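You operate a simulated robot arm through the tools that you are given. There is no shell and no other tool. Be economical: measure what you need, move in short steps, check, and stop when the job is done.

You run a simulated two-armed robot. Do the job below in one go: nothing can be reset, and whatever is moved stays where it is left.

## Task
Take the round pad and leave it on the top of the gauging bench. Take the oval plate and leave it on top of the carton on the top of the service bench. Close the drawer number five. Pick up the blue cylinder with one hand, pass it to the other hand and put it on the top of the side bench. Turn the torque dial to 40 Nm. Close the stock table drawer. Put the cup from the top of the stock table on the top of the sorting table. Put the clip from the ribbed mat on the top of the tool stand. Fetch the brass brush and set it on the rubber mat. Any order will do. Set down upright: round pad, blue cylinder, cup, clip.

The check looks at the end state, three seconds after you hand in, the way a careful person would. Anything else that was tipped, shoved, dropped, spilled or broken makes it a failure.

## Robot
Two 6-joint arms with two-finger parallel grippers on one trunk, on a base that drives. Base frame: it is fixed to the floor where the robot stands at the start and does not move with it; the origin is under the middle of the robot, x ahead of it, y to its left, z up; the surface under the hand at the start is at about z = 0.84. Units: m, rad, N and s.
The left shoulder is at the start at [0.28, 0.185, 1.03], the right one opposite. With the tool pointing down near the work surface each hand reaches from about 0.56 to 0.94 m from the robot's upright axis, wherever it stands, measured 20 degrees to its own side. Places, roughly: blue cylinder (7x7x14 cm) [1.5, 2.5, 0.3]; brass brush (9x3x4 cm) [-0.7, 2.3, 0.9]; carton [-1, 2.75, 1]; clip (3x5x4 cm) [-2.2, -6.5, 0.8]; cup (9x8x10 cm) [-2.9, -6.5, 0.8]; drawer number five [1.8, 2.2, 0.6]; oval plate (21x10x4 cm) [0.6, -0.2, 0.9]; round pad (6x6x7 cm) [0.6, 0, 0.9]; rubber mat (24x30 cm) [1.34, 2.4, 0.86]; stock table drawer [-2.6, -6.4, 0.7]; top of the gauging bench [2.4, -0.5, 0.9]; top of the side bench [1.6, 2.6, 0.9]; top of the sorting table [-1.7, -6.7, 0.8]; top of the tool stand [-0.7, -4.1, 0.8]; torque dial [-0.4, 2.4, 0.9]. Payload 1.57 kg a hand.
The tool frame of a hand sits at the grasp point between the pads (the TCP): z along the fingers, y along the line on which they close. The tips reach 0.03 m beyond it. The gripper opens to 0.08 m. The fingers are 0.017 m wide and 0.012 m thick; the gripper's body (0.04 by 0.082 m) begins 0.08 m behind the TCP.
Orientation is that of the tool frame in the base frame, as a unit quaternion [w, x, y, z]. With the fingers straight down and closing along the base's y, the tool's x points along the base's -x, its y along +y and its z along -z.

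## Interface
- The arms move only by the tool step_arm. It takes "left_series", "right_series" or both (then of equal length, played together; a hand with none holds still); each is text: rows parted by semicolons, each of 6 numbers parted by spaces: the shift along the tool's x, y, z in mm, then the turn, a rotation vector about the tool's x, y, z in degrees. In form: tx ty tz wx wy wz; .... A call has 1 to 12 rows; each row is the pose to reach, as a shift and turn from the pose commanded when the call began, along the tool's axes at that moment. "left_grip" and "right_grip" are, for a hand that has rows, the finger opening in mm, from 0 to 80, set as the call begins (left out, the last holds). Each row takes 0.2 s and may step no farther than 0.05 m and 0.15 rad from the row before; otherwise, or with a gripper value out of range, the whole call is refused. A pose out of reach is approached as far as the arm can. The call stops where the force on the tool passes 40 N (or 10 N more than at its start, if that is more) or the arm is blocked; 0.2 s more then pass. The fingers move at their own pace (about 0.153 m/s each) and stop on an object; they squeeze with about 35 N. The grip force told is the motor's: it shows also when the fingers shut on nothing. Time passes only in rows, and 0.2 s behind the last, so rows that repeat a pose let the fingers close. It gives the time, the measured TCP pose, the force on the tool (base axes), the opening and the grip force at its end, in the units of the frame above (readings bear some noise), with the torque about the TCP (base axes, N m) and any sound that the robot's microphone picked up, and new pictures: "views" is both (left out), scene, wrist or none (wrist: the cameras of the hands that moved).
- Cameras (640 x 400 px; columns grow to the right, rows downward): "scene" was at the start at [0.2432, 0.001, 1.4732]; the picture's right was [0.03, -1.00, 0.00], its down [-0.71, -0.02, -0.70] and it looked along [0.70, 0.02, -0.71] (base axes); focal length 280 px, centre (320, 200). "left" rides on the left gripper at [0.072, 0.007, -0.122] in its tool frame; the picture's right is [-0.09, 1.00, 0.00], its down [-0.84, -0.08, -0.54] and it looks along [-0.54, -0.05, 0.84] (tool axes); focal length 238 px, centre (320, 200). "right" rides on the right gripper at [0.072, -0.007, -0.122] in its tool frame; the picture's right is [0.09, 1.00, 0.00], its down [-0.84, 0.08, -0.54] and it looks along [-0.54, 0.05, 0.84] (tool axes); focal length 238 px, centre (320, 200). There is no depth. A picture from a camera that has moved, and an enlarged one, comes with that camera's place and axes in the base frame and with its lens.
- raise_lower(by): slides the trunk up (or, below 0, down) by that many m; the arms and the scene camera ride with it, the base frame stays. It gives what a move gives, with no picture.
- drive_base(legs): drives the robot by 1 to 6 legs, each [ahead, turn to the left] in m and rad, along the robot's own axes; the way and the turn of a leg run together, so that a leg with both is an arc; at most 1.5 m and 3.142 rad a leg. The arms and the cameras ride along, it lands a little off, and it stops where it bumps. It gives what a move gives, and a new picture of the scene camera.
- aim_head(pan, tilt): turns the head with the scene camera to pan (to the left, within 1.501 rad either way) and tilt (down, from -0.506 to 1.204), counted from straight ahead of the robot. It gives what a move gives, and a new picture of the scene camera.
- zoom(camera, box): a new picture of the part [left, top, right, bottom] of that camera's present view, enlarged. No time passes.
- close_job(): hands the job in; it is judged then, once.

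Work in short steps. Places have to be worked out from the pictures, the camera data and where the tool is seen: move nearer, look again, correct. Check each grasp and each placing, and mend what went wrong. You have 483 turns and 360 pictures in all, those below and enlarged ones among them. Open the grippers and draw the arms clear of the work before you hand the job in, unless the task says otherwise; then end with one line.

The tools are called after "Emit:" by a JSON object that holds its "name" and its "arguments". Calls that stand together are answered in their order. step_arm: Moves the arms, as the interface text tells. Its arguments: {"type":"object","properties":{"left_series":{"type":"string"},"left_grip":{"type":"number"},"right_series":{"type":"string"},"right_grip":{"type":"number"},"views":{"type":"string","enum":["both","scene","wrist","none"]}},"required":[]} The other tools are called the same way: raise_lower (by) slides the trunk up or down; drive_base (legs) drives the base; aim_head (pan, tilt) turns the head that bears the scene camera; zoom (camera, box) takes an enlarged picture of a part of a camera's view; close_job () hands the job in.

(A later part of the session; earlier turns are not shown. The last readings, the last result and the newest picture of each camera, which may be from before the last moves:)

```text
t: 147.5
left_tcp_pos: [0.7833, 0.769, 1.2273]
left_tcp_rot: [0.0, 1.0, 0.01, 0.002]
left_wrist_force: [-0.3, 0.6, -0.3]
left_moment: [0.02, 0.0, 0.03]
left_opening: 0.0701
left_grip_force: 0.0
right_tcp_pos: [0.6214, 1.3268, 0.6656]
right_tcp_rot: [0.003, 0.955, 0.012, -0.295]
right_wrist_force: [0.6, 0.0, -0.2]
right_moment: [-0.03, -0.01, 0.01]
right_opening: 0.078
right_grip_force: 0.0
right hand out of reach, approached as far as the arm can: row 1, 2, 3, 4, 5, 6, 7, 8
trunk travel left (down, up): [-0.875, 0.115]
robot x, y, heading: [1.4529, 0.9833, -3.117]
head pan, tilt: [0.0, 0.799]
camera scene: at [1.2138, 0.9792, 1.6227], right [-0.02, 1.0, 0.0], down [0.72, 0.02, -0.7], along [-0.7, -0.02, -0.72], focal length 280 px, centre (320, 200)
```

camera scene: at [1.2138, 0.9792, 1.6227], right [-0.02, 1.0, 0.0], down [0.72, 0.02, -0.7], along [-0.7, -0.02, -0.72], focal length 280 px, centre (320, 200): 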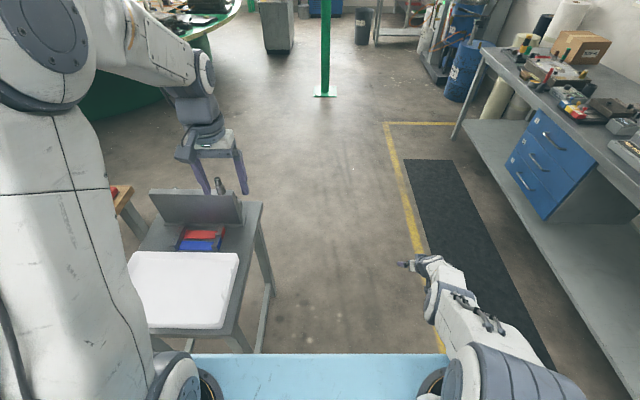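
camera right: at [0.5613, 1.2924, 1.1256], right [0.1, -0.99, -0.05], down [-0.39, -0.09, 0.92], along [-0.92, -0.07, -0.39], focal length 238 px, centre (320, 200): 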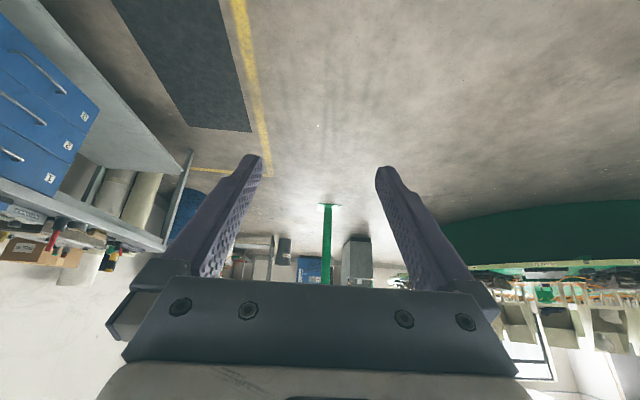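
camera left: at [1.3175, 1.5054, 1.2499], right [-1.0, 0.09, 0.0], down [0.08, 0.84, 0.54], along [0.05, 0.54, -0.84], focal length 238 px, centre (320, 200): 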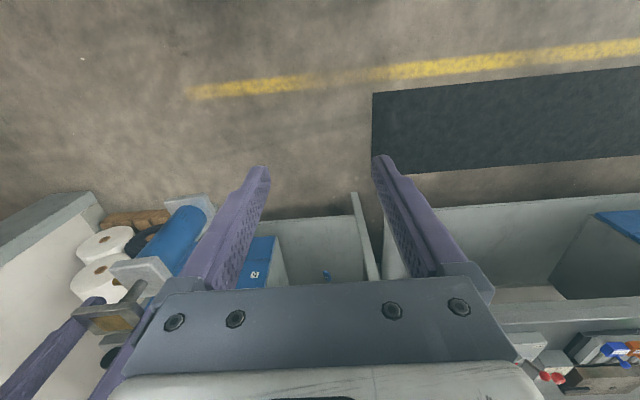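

The last pose was reached. I'll test pulling back and up now.

Emit:
{"name": "step_arm", "arguments": {"right_series": "12 0 -38 0 0 0;25 0 -76 0 0 0;40 0 -112 0 0 0;55 0 -148 0 0 0;70 0 -184 0 0 0;85 0 -220 0 0 0", "views": "scene"}}

```text
t: 148.9
left_tcp_pos: [0.7831, 0.7698, 1.2257]
left_tcp_rot: [0.0, 1.0, 0.008, 0.002]
left_wrist_force: [0.3, 0.3, -0.2]
left_moment: [0.02, 0.04, -0.01]
left_opening: 0.0698
left_grip_force: 0.1
right_tcp_pos: [0.6352, 1.343, 0.6609]
right_tcp_rot: [0.003, 0.956, 0.01, -0.293]
right_wrist_force: [-0.2, -0.1, 0.2]
right_moment: [-0.03, 0.0, -0.01]
right_opening: 0.0782
right_grip_force: 0.0
right hand out of reach, approached as far as the arm can: row 1, 2, 3, 4, 5, 6
trunk travel left (down, up): [-0.875, 0.115]
robot x, y, heading: [1.4531, 0.9838, -3.119]
head pan, tilt: [0.0, 0.799]
camera scene: at [1.2137, 0.9789, 1.6226], right [-0.02, 1.0, 0.0], down [0.72, 0.02, -0.7], along [-0.7, -0.02, -0.72], focal length 280 px, centre (320, 200)
```

scene: 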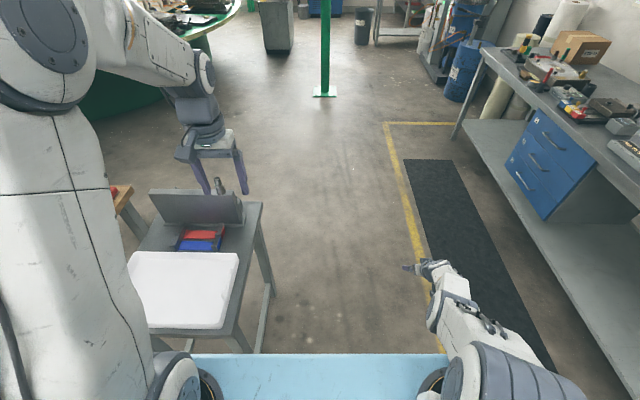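

Working through the geometry, downward sweeps at full stretch push the elbow the wrong way because the forearm is shorter than the upper arm. So I'll extend, sweep upward, then pull back.

Emit:
{"name": "step_arm", "arguments": {"right_series": "-37 0 25 0 0 0;-75 0 50 0 0 0;-102 0 10 0 0 0;-128 0 -29 0 0 0;-154 0 -68 0 0 0;-181 0 -108 0 0 0;-208 0 -148 0 0 0;-235 0 -187 0 0 0;-240 0 -231 0 0 0;-218 0 -270 0 0 0;-186 0 -303 0 0 0;-149 0 -328 0 0 0", "views": "scene"}}

```text
t: 151.5
left_tcp_pos: [0.7829, 0.7695, 1.2275]
left_tcp_rot: [0.0, 1.0, 0.008, 0.002]
left_wrist_force: [0.4, 0.3, 0.3]
left_moment: [0.0, -0.03, 0.0]
left_opening: 0.0701
left_grip_force: 0.1
right_tcp_pos: [0.4797, 1.3947, 0.963]
right_tcp_rot: [0.002, 0.956, 0.01, -0.294]
right_wrist_force: [0.2, 0.7, 0.6]
right_moment: [0.01, -0.01, 0.02]
right_opening: 0.0781
right_grip_force: 0.1
right hand out of reach, approached as far as the arm can: row 1, 2, 3, 4, 5, 6, 7, 8, 9, 10, 11, 12
trunk travel left (down, up): [-0.875, 0.115]
robot x, y, heading: [1.452, 0.9849, -3.12]
head pan, tilt: [0.0, 0.799]
camera scene: at [1.2136, 0.9787, 1.6226], right [-0.02, 1.0, 0.0], down [0.72, 0.02, -0.7], along [-0.7, -0.02, -0.72], focal length 280 px, centre (320, 200)
```

scene: 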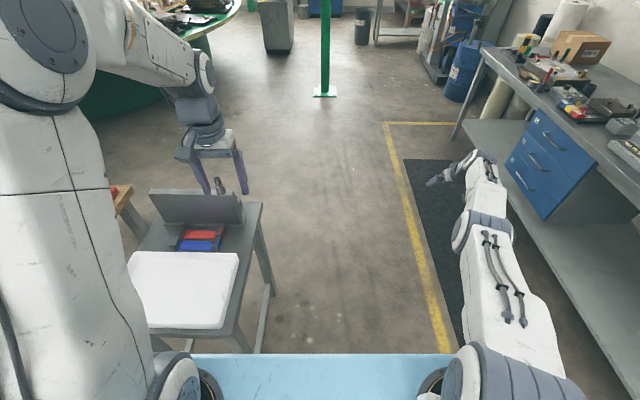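

Still held at the straight limit. I'll now sweep upward with an inward pull from the start, rather than pushing outward.

Emit:
{"name": "step_arm", "arguments": {"right_series": "1 0 -43 0 0 0;2 0 -86 0 0 0;3 0 -129 0 0 0;4 0 -172 0 0 0;5 0 -215 0 0 0;6 0 -258 0 0 0;7 0 -301 0 0 0;8 0 -344 0 0 0", "views": "scene"}}

```text
t: 153.3
left_tcp_pos: [0.784, 0.7694, 1.2266]
left_tcp_rot: [0.001, 1.0, 0.009, 0.002]
left_wrist_force: [0.1, -0.7, 0.6]
left_moment: [0.0, -0.04, 0.0]
left_opening: 0.07
left_grip_force: 0.0
right_tcp_pos: [0.6797, 1.3985, 1.2504]
right_tcp_rot: [0.003, 0.956, 0.01, -0.294]
right_wrist_force: [-0.6, 0.8, 1.0]
right_moment: [-0.01, 0.0, 0.03]
right_opening: 0.078
right_grip_force: 0.1
right hand out of reach, approached as far as the arm can: row 1, 2, 3
trunk travel left (down, up): [-0.875, 0.115]
robot x, y, heading: [1.4497, 0.9859, -3.119]
head pan, tilt: [0.0, 0.799]
camera scene: at [1.2136, 0.9789, 1.6225], right [-0.02, 1.0, 0.0], down [0.72, 0.02, -0.7], along [-0.7, -0.02, -0.72], focal length 280 px, centre (320, 200)
```

scene: 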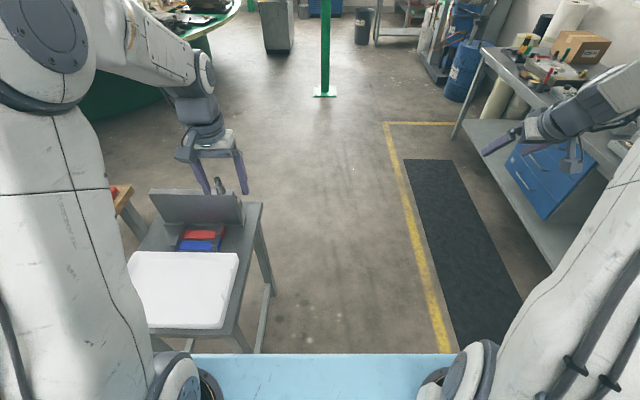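

Freed. I'll return the right hand to a pointing-down rest pose.

Emit:
{"name": "step_arm", "arguments": {"right_series": "10 15 0 0 7 0;25 30 -5 0 14 0;40 45 -10 0 21 0;60 60 -20 0 28 0;80 75 -30 0 34.3 0;100 90 -40 0 34.3 0;120 110 -50 0 34.3 0;120 110 -50 0 34.3 0", "views": "none"}}

```text
t: 155.1
left_tcp_pos: [0.7837, 0.7688, 1.2271]
left_tcp_rot: [0.001, 1.0, 0.009, 0.001]
left_wrist_force: [-0.1, -0.4, -0.1]
left_moment: [0.01, 0.01, 0.0]
left_opening: 0.0701
left_grip_force: 0.1
right_tcp_pos: [0.8084, 1.2912, 1.2236]
right_tcp_rot: [0.0, 1.0, 0.011, 0.001]
right_wrist_force: [0.1, -0.1, 0.8]
right_moment: [0.05, 0.02, 0.01]
right_opening: 0.078
right_grip_force: 0.2
trunk travel left (down, up): [-0.875, 0.115]
robot x, y, heading: [1.4551, 0.9863, -3.12]
head pan, tilt: [0.0, 0.799]
```

Rest pose restored. I'll drive around with a wider berth from the tray table: up to y≈1.28, then west along the service bench.

Emit:
{"name": "drive_base", "arguments": {"legs": [[0, -1.58], [0.3, 0], [0, 1.57], [1.5, 0], [0.45, 0], [0, -1.57]]}}

```text
t: 178.1
left_tcp_pos: [-0.7272, 1.8083, 1.2252]
left_tcp_rot: [0.001, 0.717, -0.697, 0.002]
left_wrist_force: [0.2, -0.5, -0.1]
left_moment: [-0.02, 0.0, 0.01]
left_opening: 0.0699
left_grip_force: 0.0
right_tcp_pos: [-0.2034, 1.7891, 1.2226]
right_tcp_rot: [0.0, 0.718, -0.696, 0.001]
right_wrist_force: [-0.9, 0.2, 0.0]
right_moment: [-0.03, -0.01, 0.0]
right_opening: 0.0779
right_grip_force: 0.0
trunk travel left (down, up): [-0.875, 0.115]
robot x, y, heading: [-0.5052, 1.1396, 1.601]
head pan, tilt: [0.0, 0.799]
camera scene: at [-0.5087, 1.3819, 1.6226], right [1.0, 0.03, 0.0], down [0.02, -0.72, -0.7], along [-0.02, 0.7, -0.72], focal length 280 px, centre (320, 200)
```

scene: 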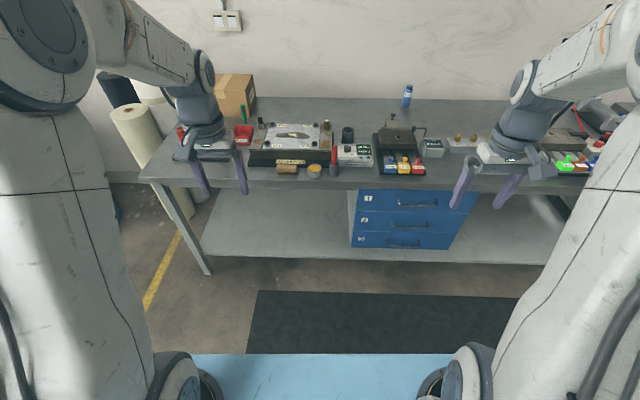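

Emit:
{"name": "zoom", "arguments": {"camera": "scene", "box": [220, 60, 420, 190]}}

Emit:
{"name": "zoom", "arguments": {"camera": "scene", "box": [320, 100, 460, 190]}}

```text
3.08 times, centred on (320, 125) of scene
camera zoom: at [-0.5087, 1.3819, 1.6226], right [1.0, 0.03, 0.0], down [0.02, -0.72, -0.7], along [-0.02, 0.7, -0.72], focal length 860 px, centre (320, 431)
```

zoom: 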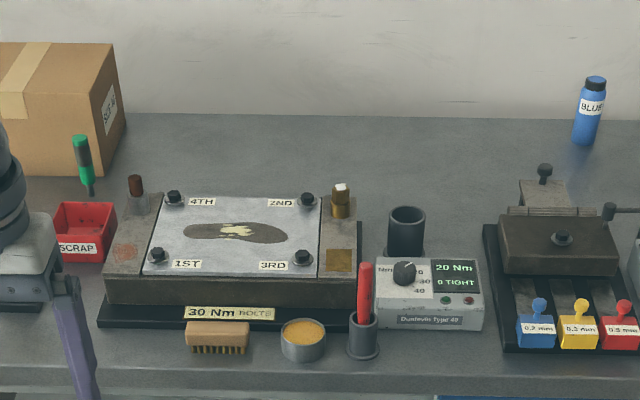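

```text
4.44 times, centred on (390, 145) of scene
camera zoom: at [-0.5087, 1.3819, 1.6226], right [1.0, 0.03, 0.0], down [0.02, -0.72, -0.7], along [-0.02, 0.7, -0.72], focal length 1242 px, centre (9, 444)
```

zoom: 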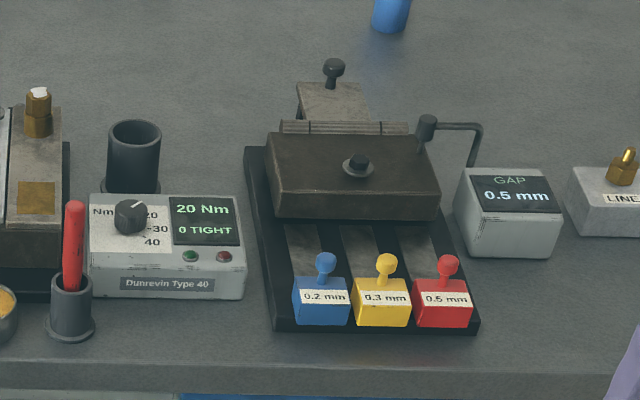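

The torque box with its knob is near (-0.42, 2.36), reading 20 Nm. The brass brush lies near (-0.67, 2.28). I'll square up and drive in closer.

Emit:
{"name": "drive_base", "arguments": {"legs": [[0, -0.03], [0.38, 0]]}}

```text
t: 180.9
left_tcp_pos: [-0.7105, 2.1963, 1.2258]
left_tcp_rot: [0.001, 0.708, -0.707, 0.001]
left_wrist_force: [0.0, 1.0, -0.1]
left_moment: [-0.02, 0.02, 0.02]
left_opening: 0.0699
left_grip_force: 0.1
right_tcp_pos: [-0.1873, 2.1616, 1.2225]
right_tcp_rot: [0.0, 0.709, -0.705, 0.001]
right_wrist_force: [0.4, 0.4, 0.3]
right_moment: [-0.01, -0.01, -0.04]
right_opening: 0.078
right_grip_force: 0.0
trunk travel left (down, up): [-0.875, 0.115]
robot x, y, heading: [-0.5044, 1.523, 1.577]
head pan, tilt: [0.0, 0.799]
camera scene: at [-0.5043, 1.762, 1.6226], right [1.0, 0.01, 0.0], down [0.0, -0.72, -0.7], along [0.0, 0.7, -0.72], focal length 280 px, centre (320, 200)
```

scene: 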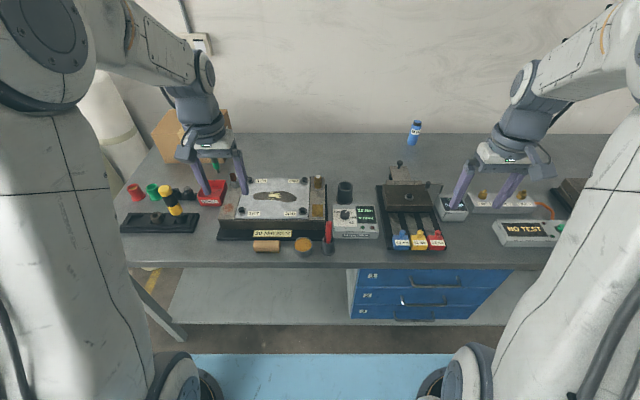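

Emit:
{"name": "zoom", "arguments": {"camera": "scene", "box": [320, 175, 400, 245]}}

Emit:
{"name": "zoom", "arguments": {"camera": "scene", "box": [220, 200, 340, 270]}}

```text
5.71 times, centred on (360, 210) of scene
camera zoom: at [-0.5043, 1.762, 1.6226], right [1.0, 0.01, 0.0], down [0.0, -0.72, -0.7], along [0.0, 0.7, -0.72], focal length 1597 px, centre (91, 143)
```

zoom: 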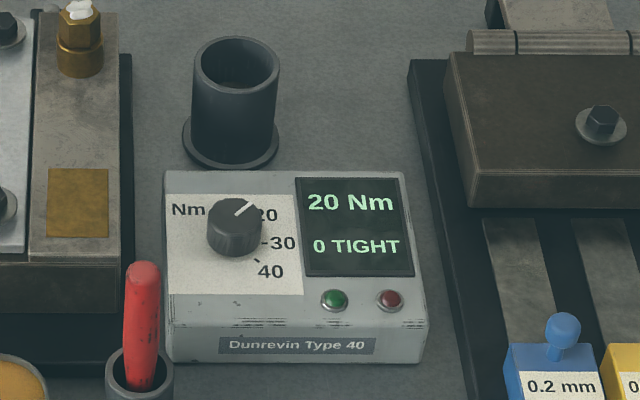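

```text
5.33 times, centred on (280, 235) of scene
camera zoom: at [-0.5043, 1.762, 1.6226], right [1.0, 0.01, 0.0], down [0.0, -0.72, -0.7], along [0.0, 0.7, -0.72], focal length 1490 px, centre (533, 13)
```

zoom: 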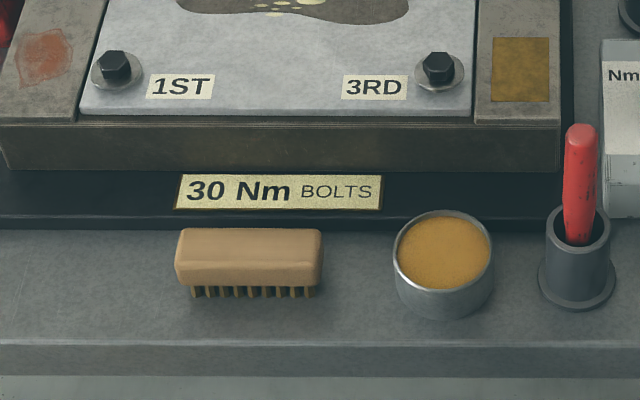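

The pointer sits about 45° up-right at 20, with 30 at 3 o'clock and 40 at 45° below, so it needs 90° clockwise. I'll move in 10 cm and lower the trunk 10 cm so the reach is comfortable.

Emit:
{"name": "drive_base", "arguments": {"legs": [[0.1, 0]]}}

Emit:
{"name": "raise_lower", "arguments": {"by": -0.1}}

Emit:
{"name": "step_arm", "arguments": {"right_series": "0 45 0 0 0 0;0 90 0 0 0 0;-15 135 0 0 0 0;-35 178 0 0 0 0;-60 212 0 0 0 0;-85 235 0 0 0 0;-85 235 0 0 0 0", "right_grip": 50}}

```text
t: 182.0
left_tcp_pos: [-0.711, 2.2952, 1.227]
left_tcp_rot: [0.002, 0.708, -0.706, 0.001]
left_wrist_force: [0.4, -0.3, 0.6]
left_moment: [0.03, -0.03, -0.02]
left_opening: 0.0697
left_grip_force: 0.0
right_tcp_pos: [-0.1875, 2.2634, 1.2221]
right_tcp_rot: [0.0, 0.709, -0.705, 0.001]
right_wrist_force: [-0.7, 0.0, -0.1]
right_moment: [0.03, 0.01, 0.0]
right_opening: 0.0779
right_grip_force: 0.0
trunk travel left (down, up): [-0.875, 0.115]
robot x, y, heading: [-0.5044, 1.6215, 1.58]
head pan, tilt: [0.0, 0.799]
camera scene: at [-0.5052, 1.8626, 1.6226], right [1.0, 0.01, 0.0], down [0.01, -0.72, -0.7], along [-0.01, 0.7, -0.72], focal length 280 px, centre (320, 200)
```

scene: 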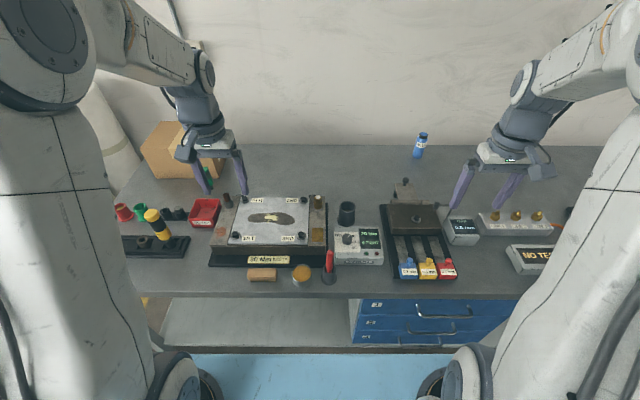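

```text
t: 183.4
left_tcp_pos: [-0.7124, 2.2957, 1.1261]
left_tcp_rot: [0.001, 0.709, -0.706, 0.001]
left_wrist_force: [0.1, 0.2, -0.3]
left_moment: [0.01, -0.03, 0.02]
left_opening: 0.0702
left_grip_force: 0.0
right_tcp_pos: [-0.189, 2.2628, 1.1239]
right_tcp_rot: [0.0, 0.709, -0.705, 0.002]
right_wrist_force: [0.3, -0.2, -0.1]
right_moment: [0.01, -0.01, 0.02]
right_opening: 0.078
right_grip_force: 0.1
trunk travel left (down, up): [-0.775, 0.215]
robot x, y, heading: [-0.5035, 1.6231, 1.58]
head pan, tilt: [0.0, 0.799]
```

```text
t: 185.0
left_tcp_pos: [-0.7123, 2.2953, 1.1263]
left_tcp_rot: [0.001, 0.708, -0.706, 0.002]
left_wrist_force: [-0.6, -0.7, 0.2]
left_moment: [-0.01, 0.0, -0.02]
left_opening: 0.0697
left_grip_force: 0.1
right_tcp_pos: [-0.4242, 2.3459, 1.123]
right_tcp_rot: [0.0, 0.709, -0.705, 0.001]
right_wrist_force: [0.1, 0.7, 0.2]
right_moment: [-0.02, -0.01, 0.01]
right_opening: 0.0501
right_grip_force: 0.0
trunk travel left (down, up): [-0.775, 0.215]
robot x, y, heading: [-0.5057, 1.6222, 1.579]
head pan, tilt: [0.0, 0.799]
camera scene: at [-0.5054, 1.8631, 1.5225], right [1.0, 0.01, 0.0], down [0.01, -0.72, -0.7], along [-0.01, 0.7, -0.72], focal length 280 px, centre (320, 200)
camera right: at [-0.4168, 2.2746, 1.2457], right [-1.0, -0.1, 0.0], down [-0.08, 0.84, 0.54], along [-0.05, 0.54, -0.84], focal length 238 px, centre (320, 200)
```

scene: 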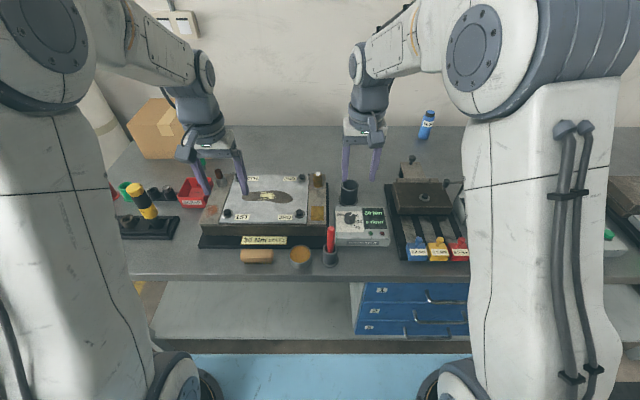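
right: 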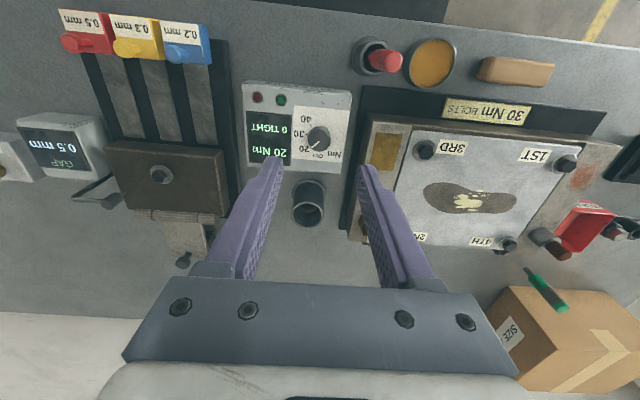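

Knob is at about (-0.425, 2.373). I'll centre over it, pre-turn the hand 45° counter-clockwise, and come down part way.

Emit:
{"name": "step_arm", "arguments": {"right_series": "-10 0 10 0 0 -7.5;-20 1 25 0 0 -15;-27 1 40 0 0 -22.5;-27 1 55 0 0 -30;-27 1 70 0 0 -37.5;-27 1 85 0 0 -45;-27 1 85 0 0 -45", "right_grip": 50}}

Emit:
{"name": "zoom", "arguments": {"camera": "right", "box": [220, 60, 420, 200]}}

```text
t: 186.6
left_tcp_pos: [-0.7117, 2.2958, 1.1267]
left_tcp_rot: [0.001, 0.708, -0.706, 0.002]
left_wrist_force: [0.1, 0.0, 0.6]
left_moment: [-0.01, 0.02, -0.02]
left_opening: 0.0699
left_grip_force: 0.1
right_tcp_pos: [-0.4257, 2.3716, 1.0363]
right_tcp_rot: [0.0, 0.926, -0.378, 0.0]
right_wrist_force: [-0.2, 0.0, -0.4]
right_moment: [-0.02, 0.01, -0.03]
right_opening: 0.0498
right_grip_force: 0.1
trunk travel left (down, up): [-0.775, 0.215]
robot x, y, heading: [-0.5053, 1.6228, 1.581]
head pan, tilt: [0.0, 0.799]
camera scene: at [-0.5053, 1.863, 1.5226], right [1.0, 0.01, 0.0], down [0.01, -0.72, -0.7], along [-0.01, 0.7, -0.72], focal length 280 px, centre (320, 200)
camera right: at [-0.3694, 2.3274, 1.1591], right [-0.63, -0.77, 0.0], down [-0.65, 0.53, 0.54], along [-0.42, 0.34, -0.84], focal length 238 px, centre (320, 200)
```

scene: 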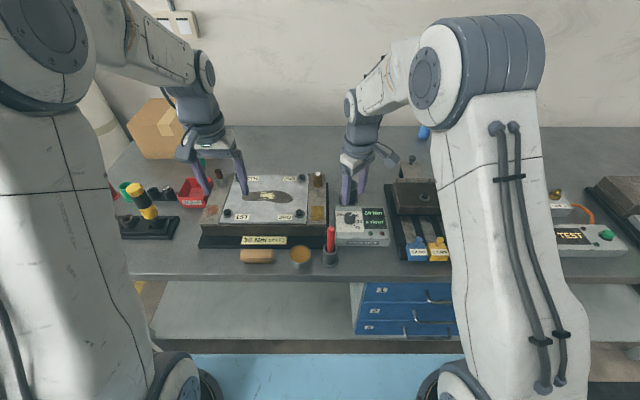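
right: 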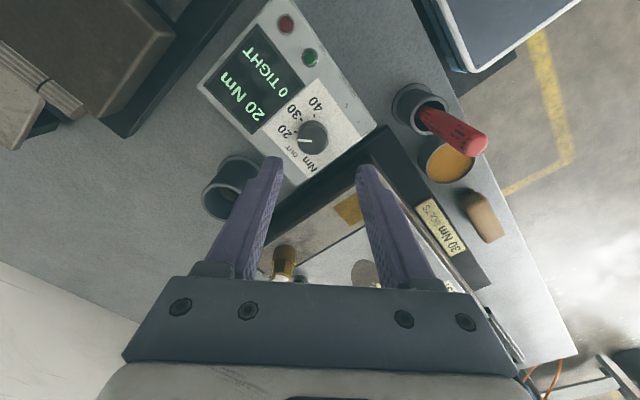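

```text
2.86 times, centred on (320, 130) of right
camera zoom: at [-0.3694, 2.3274, 1.1591], right [-0.63, -0.77, 0.0], down [-0.65, 0.53, 0.54], along [-0.42, 0.34, -0.84], focal length 681 px, centre (320, 400)
```

zoom: 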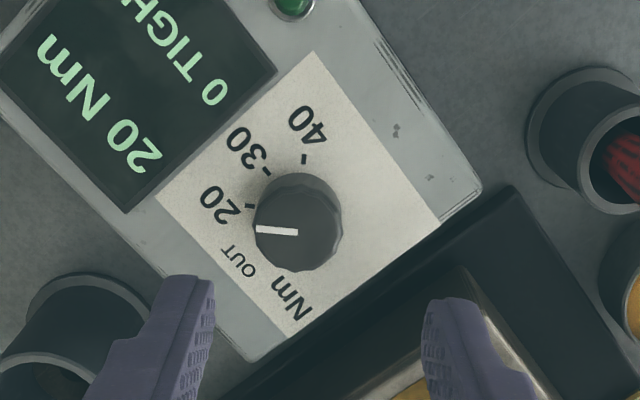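

Clear view: the pointer is on 20, and 40 lies exactly 90° clockwise. The knob is at (-0.424, 2.378), so I'll centre and descend to flank it.

Emit:
{"name": "step_arm", "arguments": {"right_series": "-4 -6 25 0 0 0;-4 -6 45 0 0 0;-4 -6 60 0 0 0;-4 -6 68 0 0 0;-4 -6 74 0 0 0;-4 -6 74 0 0 0", "views": "wrist"}}

Emit:
{"name": "zoom", "arguments": {"camera": "scene", "box": [320, 140, 400, 260]}}

```text
t: 188.0
left_tcp_pos: [-0.7123, 2.2963, 1.1265]
left_tcp_rot: [0.001, 0.708, -0.706, 0.001]
left_wrist_force: [-0.1, 0.1, 0.2]
left_moment: [0.02, 0.0, 0.01]
left_opening: 0.07
left_grip_force: 0.0
right_tcp_pos: [-0.424, 2.3805, 0.964]
right_tcp_rot: [0.0, 0.925, -0.381, 0.001]
right_wrist_force: [-0.7, 0.1, -0.7]
right_moment: [-0.01, 0.01, 0.03]
right_opening: 0.0498
right_grip_force: 0.1
trunk travel left (down, up): [-0.775, 0.215]
robot x, y, heading: [-0.5061, 1.6266, 1.584]
head pan, tilt: [0.0, 0.799]
camera right: at [-0.3676, 2.3344, 1.0857], right [-0.63, -0.77, 0.0], down [-0.65, 0.53, 0.54], along [-0.42, 0.34, -0.84], focal length 238 px, centre (320, 200)
```

right: 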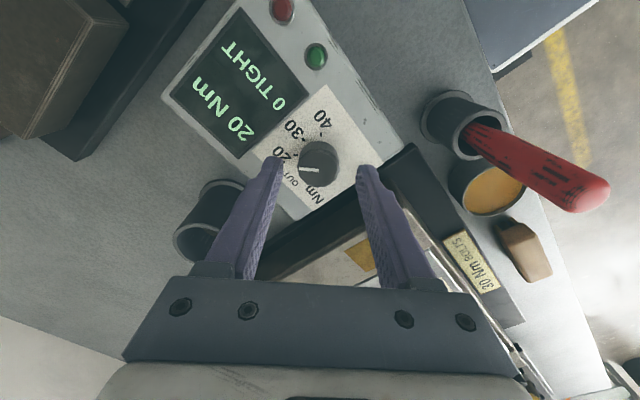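

```text
3.33 times, centred on (360, 200) of scene
camera zoom: at [-0.5053, 1.863, 1.5226], right [1.0, 0.01, 0.0], down [0.01, -0.72, -0.7], along [-0.01, 0.7, -0.72], focal length 932 px, centre (187, 200)
```

zoom: 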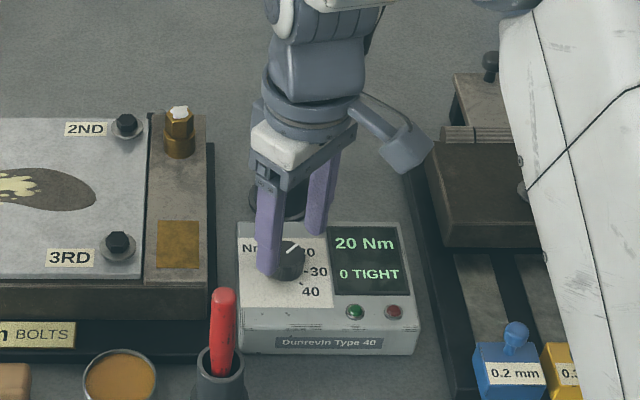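

The knob top reads about 4 cm below the TCP, near z 0.923. I'll go down 25 mm more and close on it.

Emit:
{"name": "step_arm", "arguments": {"right_series": "0 0 8 0 0 0;0 0 14 0 0 0;0 0 19 0 0 0;0 0 23 0 0 0;0 0 26 0 0 0;0 0 26 0 0 0", "views": "wrist"}}

```text
t: 189.4
left_tcp_pos: [-0.7124, 2.2952, 1.1264]
left_tcp_rot: [0.002, 0.708, -0.706, 0.002]
left_wrist_force: [-0.2, 0.8, 0.1]
left_moment: [0.02, 0.05, -0.02]
left_opening: 0.0702
left_grip_force: 0.0
right_tcp_pos: [-0.4249, 2.3801, 0.9376]
right_tcp_rot: [0.001, 0.925, -0.38, 0.001]
right_wrist_force: [-0.2, 0.2, 0.6]
right_moment: [0.0, -0.01, 0.01]
right_opening: 0.0501
right_grip_force: 0.0
trunk travel left (down, up): [-0.775, 0.215]
robot x, y, heading: [-0.5072, 1.624, 1.577]
head pan, tilt: [0.0, 0.799]
camera right: at [-0.3684, 2.3349, 1.0599], right [-0.63, -0.77, 0.0], down [-0.65, 0.53, 0.54], along [-0.42, 0.34, -0.84], focal length 238 px, centre (320, 200)
```

right: 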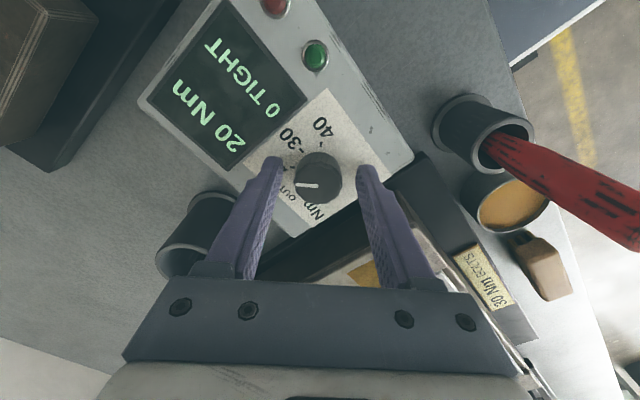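

Centred with about 15 mm overlap. I'll close on the knob.

Emit:
{"name": "step_arm", "arguments": {"right_series": "0 0 0 0 0 0;0 0 0 0 0 0", "right_grip": 0, "views": "none"}}

Emit:
{"name": "step_arm", "arguments": {"right_series": "0 0 0 0 0 8;0 0 0 0 0 16;0 0 0 0 0 24;0 0 0 0 0 32;0 0 0 0 0 40;0 0 0 0 0 40", "views": "wrist"}}

```text
t: 190.0
left_tcp_pos: [-0.7121, 2.2973, 1.127]
left_tcp_rot: [0.002, 0.708, -0.706, 0.001]
left_wrist_force: [-0.2, 0.4, 0.0]
left_moment: [0.01, 0.01, 0.0]
left_opening: 0.0702
left_grip_force: 0.1
right_tcp_pos: [-0.4231, 2.3795, 0.9381]
right_tcp_rot: [0.0, 0.925, -0.379, 0.001]
right_wrist_force: [3.8, 4.8, -0.8]
right_moment: [-0.09, 0.16, 0.03]
right_opening: 0.0319
right_grip_force: 40.7
trunk travel left (down, up): [-0.775, 0.215]
robot x, y, heading: [-0.5042, 1.6233, 1.581]
head pan, tilt: [0.0, 0.799]
```

```text
t: 191.4
left_tcp_pos: [-0.7139, 2.2951, 1.1259]
left_tcp_rot: [0.001, 0.708, -0.706, 0.001]
left_wrist_force: [-0.1, 0.2, -0.7]
left_moment: [-0.02, -0.04, 0.02]
left_opening: 0.0696
left_grip_force: 0.0
right_tcp_pos: [-0.4267, 2.3789, 0.9368]
right_tcp_rot: [0.001, 0.739, -0.674, 0.001]
right_wrist_force: [-18.9, -9.6, 0.8]
right_moment: [0.01, 1.06, 0.0]
right_opening: 0.0318
right_grip_force: 40.6
trunk travel left (down, up): [-0.775, 0.215]
robot x, y, heading: [-0.5042, 1.6228, 1.583]
head pan, tilt: [0.0, 0.799]
camera right: at [-0.4127, 2.3096, 1.0601], right [-0.98, -0.18, 0.0], down [-0.15, 0.83, 0.54], along [-0.1, 0.53, -0.84], focal length 238 px, centre (320, 200)
```

right: 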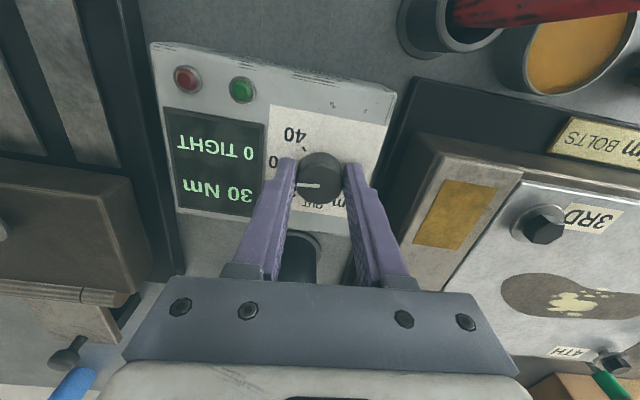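

The display now reads 30 Nm. I'll ease the sideways load slightly and turn the remaining half.

Emit:
{"name": "step_arm", "arguments": {"right_series": "0 1 0 0 0 8;1 2 0 0 0 16;1 2 0 0 0 24;1 2 0 0 0 32;1 2 0 0 0 40;1 2 0 0 0 48;1 2 0 0 0 48", "views": "wrist"}}

Emit:
{"name": "zoom", "arguments": {"camera": "right", "box": [180, 60, 440, 240]}}

```text
t: 193.0
left_tcp_pos: [-0.7142, 2.296, 1.126]
left_tcp_rot: [0.002, 0.709, -0.706, 0.002]
left_wrist_force: [0.9, 0.5, -0.4]
left_moment: [-0.01, 0.0, 0.03]
left_opening: 0.0699
left_grip_force: 0.0
right_tcp_pos: [-0.429, 2.38, 0.9374]
right_tcp_rot: [0.001, -0.4, 0.916, 0.001]
right_wrist_force: [-28.6, 7.8, -4.0]
right_moment: [-0.11, 0.55, 0.07]
right_opening: 0.0319
right_grip_force: 40.4
trunk travel left (down, up): [-0.775, 0.215]
robot x, y, heading: [-0.5053, 1.6226, 1.58]
head pan, tilt: [0.0, 0.799]
camera right: at [-0.4728, 2.3233, 1.0596], right [-0.79, 0.61, 0.0], down [0.51, 0.67, 0.54], along [0.33, 0.43, -0.84], focal length 238 px, centre (320, 200)
```

right: 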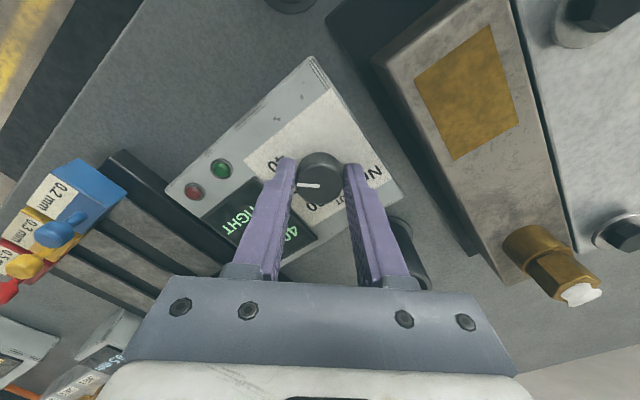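

```text
2.22 times, centred on (310, 150) of right
camera zoom: at [-0.4728, 2.3233, 1.0596], right [-0.79, 0.61, 0.0], down [0.51, 0.67, 0.54], along [0.33, 0.43, -0.84], focal length 530 px, centre (342, 311)
```

zoom: 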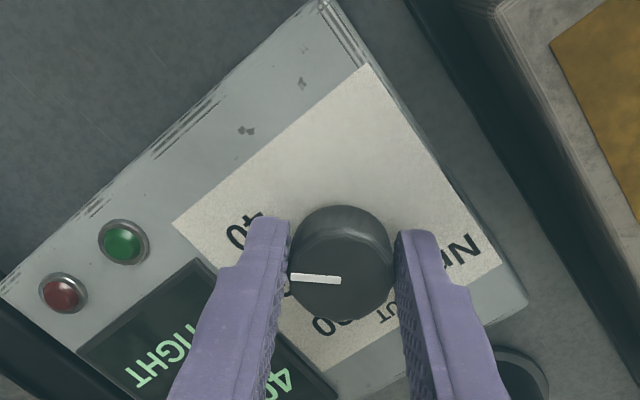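

The display reads 40 and the pointer is on the 40 mark. I'll open and lift off, then check.

Emit:
{"name": "step_arm", "arguments": {"right_series": "0 0 0 0 0 0;0 0 0 0 0 0", "right_grip": 50, "views": "none"}}

Emit:
{"name": "step_arm", "arguments": {"right_series": "0 0 -15 0 0 0;0 0 -40 0 0 -7.5;0 0 -75 0 0 -15;0 0 -110 0 0 -22.5;0 0 -145 0 0 -30;0 0 -180 0 0 -37.5;0 0 -185 0 0 -45;0 0 -185 0 0 -45", "views": "both"}}

Emit:
{"name": "zoom", "arguments": {"camera": "right", "box": [180, 60, 440, 240]}}

```text
t: 193.6
left_tcp_pos: [-0.712, 2.295, 1.1255]
left_tcp_rot: [0.001, 0.708, -0.706, 0.001]
left_wrist_force: [1.2, -1.3, -0.3]
left_moment: [0.0, 0.02, -0.02]
left_opening: 0.0701
left_grip_force: 0.0
right_tcp_pos: [-0.4262, 2.378, 0.9367]
right_tcp_rot: [0.001, -0.402, 0.916, -0.002]
right_wrist_force: [-0.2, -0.7, -1.0]
right_moment: [-0.01, -0.01, -0.02]
right_opening: 0.0501
right_grip_force: 0.0
trunk travel left (down, up): [-0.775, 0.215]
robot x, y, heading: [-0.5041, 1.6253, 1.578]
head pan, tilt: [0.0, 0.799]
```

```text
t: 195.4
left_tcp_pos: [-0.7131, 2.2963, 1.1267]
left_tcp_rot: [0.002, 0.708, -0.706, 0.002]
left_wrist_force: [0.3, -1.0, -0.3]
left_moment: [-0.01, 0.01, -0.01]
left_opening: 0.0701
left_grip_force: 0.0
right_tcp_pos: [-0.4263, 2.3795, 1.1238]
right_tcp_rot: [0.0, 0.721, -0.692, 0.002]
right_wrist_force: [0.0, -0.7, -0.2]
right_moment: [0.01, 0.0, -0.04]
right_opening: 0.0498
right_grip_force: 0.1
trunk travel left (down, up): [-0.775, 0.215]
robot x, y, heading: [-0.5058, 1.6231, 1.582]
head pan, tilt: [0.0, 0.799]
camera scene: at [-0.5055, 1.8629, 1.5226], right [1.0, 0.01, 0.0], down [0.01, -0.72, -0.7], along [-0.01, 0.7, -0.72], focal length 280 px, centre (320, 200)
camera right: at [-0.4162, 2.3085, 1.2455], right [-0.99, -0.13, 0.0], down [-0.11, 0.83, 0.54], along [-0.07, 0.54, -0.84], focal length 238 px, centre (320, 200)
```

scene: 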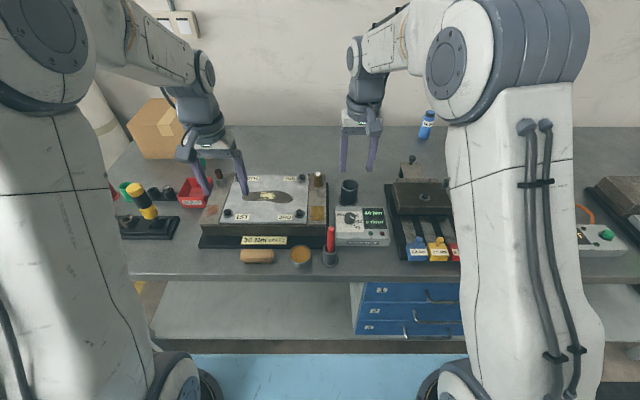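
right: 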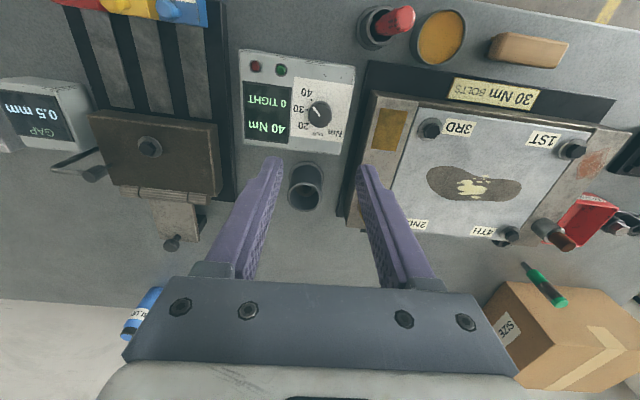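

```text
2.22 times, centred on (310, 150) of right
camera zoom: at [-0.4162, 2.3085, 1.2455], right [-0.99, -0.13, 0.0], down [-0.11, 0.83, 0.54], along [-0.07, 0.54, -0.84], focal length 530 px, centre (342, 311)
```

zoom: 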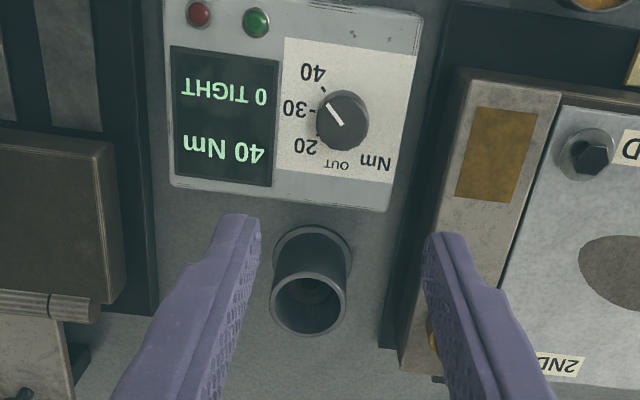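

The torque dial is set to 40 Nm and nothing else moved. Next the brush at about (-0.672, 2.278): I'll turn the left hand 90° so it closes across its 3 cm width, and lower part way.

Emit:
{"name": "step_arm", "arguments": {"left_series": "2 -5 0 0 0 -8;4 -10 0 0 0 -16;6 -15 0 0 0 -24;8 -20 0 0 0 -32;10 -25 0 0 0 -40;12 -30 10 0 0 -48;14 -35 20 0 0 -56;16 -38 35 0 0 -64;18 -41 50 0 0 -72;18 -41 65 0 0 -80;18 -41 80 0 0 -88;18 -41 80 0 0 -90", "left_grip": 48}}

```text
t: 198.0
left_tcp_pos: [-0.6717, 2.2764, 1.0456]
left_tcp_rot: [0.002, 1.0, 0.003, 0.0]
left_wrist_force: [-0.3, 0.3, 0.2]
left_moment: [-0.04, 0.01, 0.0]
left_opening: 0.0479
left_grip_force: 0.0
right_tcp_pos: [-0.4257, 2.3801, 1.122]
right_tcp_rot: [0.0, 0.721, -0.693, 0.002]
right_wrist_force: [-0.3, 0.5, 0.1]
right_moment: [0.0, -0.01, 0.0]
right_opening: 0.0502
right_grip_force: 0.2
trunk travel left (down, up): [-0.775, 0.215]
robot x, y, heading: [-0.5039, 1.6228, 1.574]
head pan, tilt: [0.0, 0.799]
camera scene: at [-0.5055, 1.863, 1.5226], right [1.0, 0.01, 0.0], down [0.01, -0.72, -0.7], along [-0.01, 0.7, -0.72], focal length 280 px, centre (320, 200)
camera left: at [-0.6002, 2.2712, 1.1686], right [-0.09, -1.0, 0.0], down [-0.84, 0.08, 0.54], along [-0.54, 0.04, -0.84], focal length 238 px, centre (320, 200)
```

scene: 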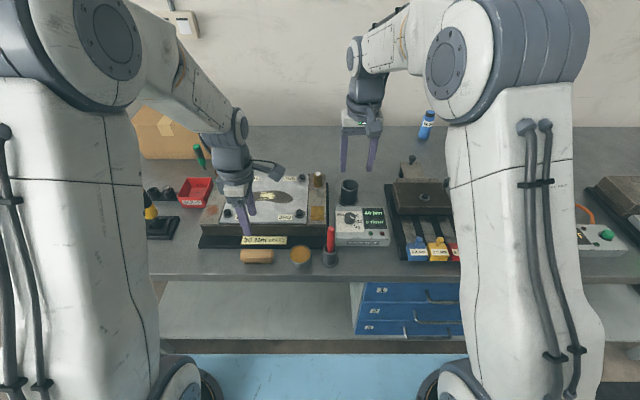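
left: 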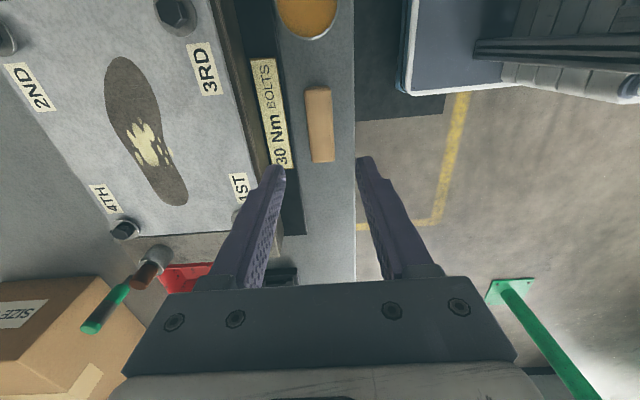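

The brush lies centred between the fingers. I'll lower onto it with the tips at z≈0.877, then close.

Emit:
{"name": "step_arm", "arguments": {"left_series": "1 1 45 0 0 0;1 1 85 0 0 0;1 1 115 0 0 0;1 1 130 0 0 0;1 1 138 0 0 0;1 1 138 0 0 0", "views": "wrist"}}

Emit:
{"name": "step_arm", "arguments": {"left_series": "0 0 0 0 0 0;0 0 0 0 0 0", "left_grip": 0, "views": "wrist"}}

```text
t: 199.4
left_tcp_pos: [-0.6704, 2.2774, 0.9088]
left_tcp_rot: [0.002, 1.0, 0.001, 0.0]
left_wrist_force: [-0.1, 0.9, -0.3]
left_moment: [0.0, -0.05, 0.02]
left_opening: 0.048
left_grip_force: 0.1
right_tcp_pos: [-0.4254, 2.3783, 1.1224]
right_tcp_rot: [0.0, 0.721, -0.693, 0.001]
right_wrist_force: [-0.4, -0.6, -0.1]
right_moment: [-0.02, -0.02, 0.0]
right_opening: 0.0502
right_grip_force: 0.1
trunk travel left (down, up): [-0.775, 0.215]
robot x, y, heading: [-0.5036, 1.6194, 1.578]
head pan, tilt: [0.0, 0.799]
camera left: at [-0.5988, 2.2703, 1.031], right [-0.09, -1.0, 0.0], down [-0.84, 0.08, 0.54], along [-0.54, 0.05, -0.84], focal length 238 px, centre (320, 200)
```

left: 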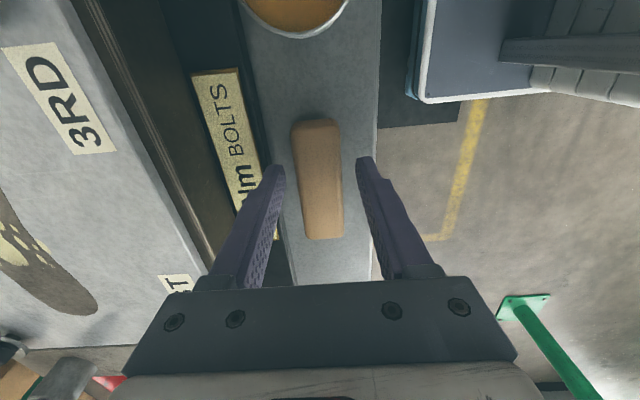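

```text
t: 200.0
left_tcp_pos: [-0.6704, 2.276, 0.9083]
left_tcp_rot: [0.002, 1.0, 0.002, 0.0]
left_wrist_force: [0.9, 0.4, -0.7]
left_moment: [0.01, -0.01, 0.01]
left_opening: 0.0291
left_grip_force: 35.1
right_tcp_pos: [-0.4261, 2.3789, 1.1234]
right_tcp_rot: [0.0, 0.721, -0.693, 0.001]
right_wrist_force: [-0.3, -0.1, -1.2]
right_moment: [0.02, 0.01, 0.02]
right_opening: 0.0498
right_grip_force: 0.1
trunk travel left (down, up): [-0.775, 0.215]
robot x, y, heading: [-0.5059, 1.6248, 1.577]
head pan, tilt: [0.0, 0.799]
camera left: at [-0.5989, 2.2703, 1.0311], right [-0.09, -1.0, 0.0], down [-0.84, 0.08, 0.54], along [-0.54, 0.05, -0.84], focal length 238 px, centre (320, 200)
```

left: 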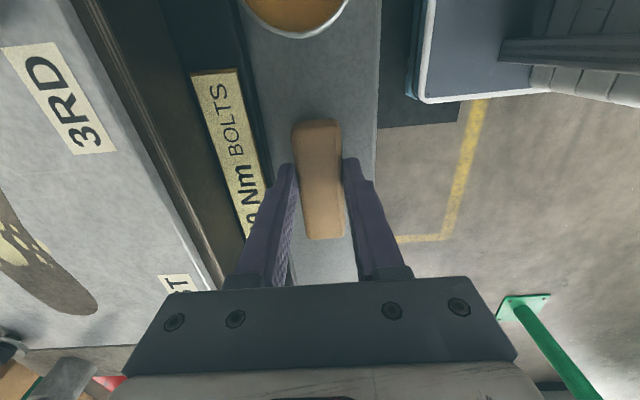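

Brush held at 29 mm. I'll lift it straight up, bring the right hand back to rest, and back away from the bench.

Emit:
{"name": "step_arm", "arguments": {"left_series": "0 0 -40 0 0 0;0 0 -85 0 0 0;0 0 -130 0 0 0;0 0 -175 0 0 0;0 0 -215 0 0 0;0 0 -215 0 0 0", "right_series": "0 0 -20 0 0 0;0 -30 -40 0 0 0;15 -70 -50 0 0 0;40 -105 -50 0 0 0;70 -140 -50 0 0 0;100 -170 -50 0 0 0"}}

Emit:
{"name": "drive_base", "arguments": {"legs": [[-0.35, 0]]}}

```text
t: 201.4
left_tcp_pos: [-0.6692, 2.2741, 1.1231]
left_tcp_rot: [0.002, 1.0, 0.001, 0.0]
left_wrist_force: [0.2, 0.4, -1.4]
left_moment: [0.01, -0.03, -0.03]
left_opening: 0.0292
left_grip_force: 36.0
right_tcp_pos: [-0.2529, 2.2877, 1.1742]
right_tcp_rot: [-0.001, 0.722, -0.692, 0.001]
right_wrist_force: [0.2, -0.2, -1.1]
right_moment: [-0.06, 0.03, 0.02]
right_opening: 0.0499
right_grip_force: 0.0
trunk travel left (down, up): [-0.775, 0.215]
robot x, y, heading: [-0.5053, 1.6198, 1.574]
head pan, tilt: [0.0, 0.799]
camera scene: at [-0.5056, 1.8629, 1.5226], right [1.0, 0.01, 0.0], down [0.01, -0.72, -0.7], along [-0.01, 0.7, -0.72], focal length 280 px, centre (320, 200)
camera right: at [-0.2429, 2.2168, 1.2965], right [-0.99, -0.13, 0.0], down [-0.11, 0.83, 0.54], along [-0.07, 0.54, -0.84], focal length 238 px, centre (320, 200)
camera left: at [-0.5987, 2.2687, 1.2458], right [-0.09, -1.0, 0.0], down [-0.84, 0.08, 0.54], along [-0.54, 0.05, -0.84], focal length 238 px, centre (320, 200)
```

scene: 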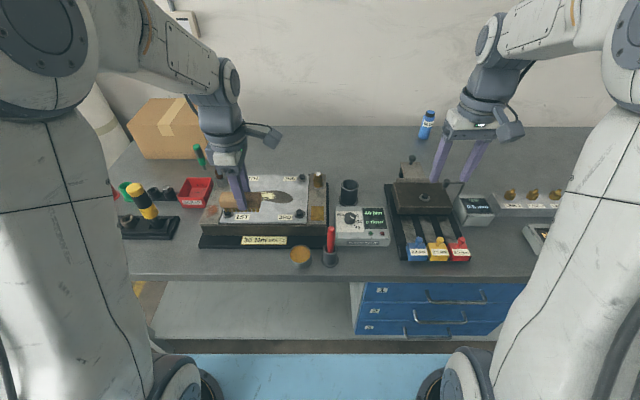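
right: 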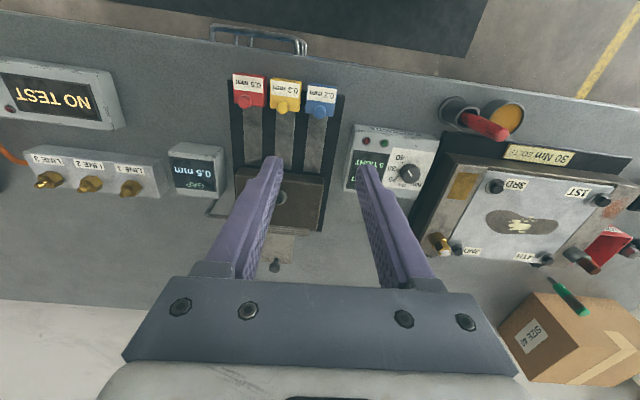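
left: 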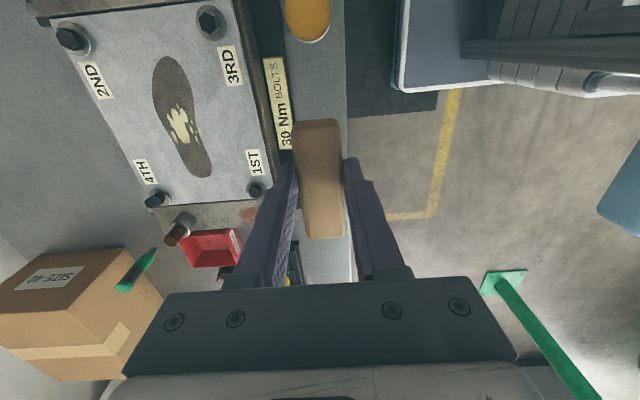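

```text
t: 203.6
left_tcp_pos: [-0.6657, 1.9225, 1.122]
left_tcp_rot: [0.002, 1.0, 0.001, 0.0]
left_wrist_force: [0.2, 0.5, -1.5]
left_moment: [-0.02, 0.02, 0.0]
left_opening: 0.029
left_grip_force: 34.8
right_tcp_pos: [-0.2496, 1.9368, 1.1731]
right_tcp_rot: [0.001, 0.721, -0.693, 0.001]
right_wrist_force: [0.2, -0.3, 0.2]
right_moment: [-0.01, 0.02, 0.01]
right_opening: 0.0503
right_grip_force: 0.0
trunk travel left (down, up): [-0.775, 0.215]
robot x, y, heading: [-0.504, 1.2712, 1.577]
head pan, tilt: [0.0, 0.799]
camera scene: at [-0.5018, 1.5107, 1.5225], right [1.0, 0.0, 0.0], down [0.0, -0.72, -0.7], along [0.0, 0.7, -0.72], focal length 280 px, centre (320, 200)
```

scene: 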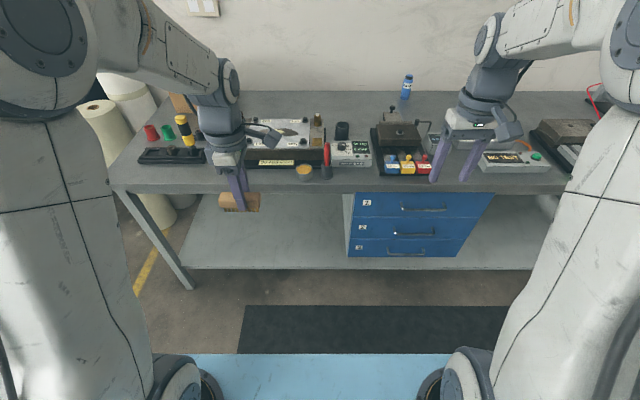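

Next I'll tuck the right hand closer, then drive east to the side bench's rubber mat.

Emit:
{"name": "step_arm", "arguments": {"right_series": "30 -10 0 0 0 0;60 -20 0 0 0 0;90 -30 0 0 0 0;90 -30 0 0 0 0", "views": "none"}}

Emit:
{"name": "drive_base", "arguments": {"legs": [[0, -1.577], [1.5, 0], [0.45, 0], [0, 1.571]]}}

```text
t: 204.6
left_tcp_pos: [-0.6661, 1.9209, 1.1227]
left_tcp_rot: [0.001, 1.0, 0.001, 0.001]
left_wrist_force: [0.0, -0.5, -1.2]
left_moment: [0.01, 0.02, 0.02]
left_opening: 0.0292
left_grip_force: 34.8
right_tcp_pos: [-0.215, 1.8453, 1.1753]
right_tcp_rot: [0.0, 0.721, -0.693, 0.001]
right_wrist_force: [-0.9, -0.1, 0.1]
right_moment: [0.01, 0.02, 0.02]
right_opening: 0.05
right_grip_force: 0.1
trunk travel left (down, up): [-0.775, 0.215]
robot x, y, heading: [-0.4997, 1.2698, 1.574]
head pan, tilt: [0.0, 0.799]
```

```text
t: 222.1
left_tcp_pos: [1.3239, 1.8663, 1.1225]
left_tcp_rot: [0.001, 1.0, -0.027, 0.0]
left_wrist_force: [-0.6, 0.1, -0.3]
left_moment: [0.01, -0.04, 0.0]
left_opening: 0.0292
left_grip_force: 35.0
right_tcp_pos: [1.7701, 1.7657, 1.1757]
right_tcp_rot: [0.0, -0.702, 0.712, -0.001]
right_wrist_force: [-0.4, 0.1, 0.3]
right_moment: [-0.03, 0.01, 0.01]
right_opening: 0.0501
right_grip_force: 0.0
trunk travel left (down, up): [-0.775, 0.215]
robot x, y, heading: [1.4522, 1.2092, 1.522]
head pan, tilt: [0.0, 0.799]
camera scene: at [1.4654, 1.446, 1.5226], right [1.0, -0.05, 0.0], down [-0.04, -0.72, -0.7], along [0.03, 0.7, -0.72], focal length 280 px, centre (320, 200)
```

scene: 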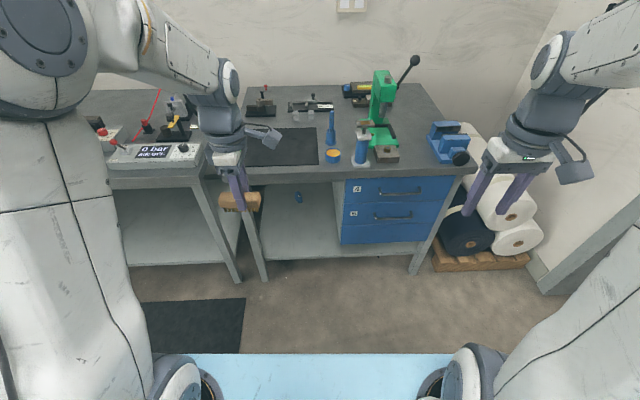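

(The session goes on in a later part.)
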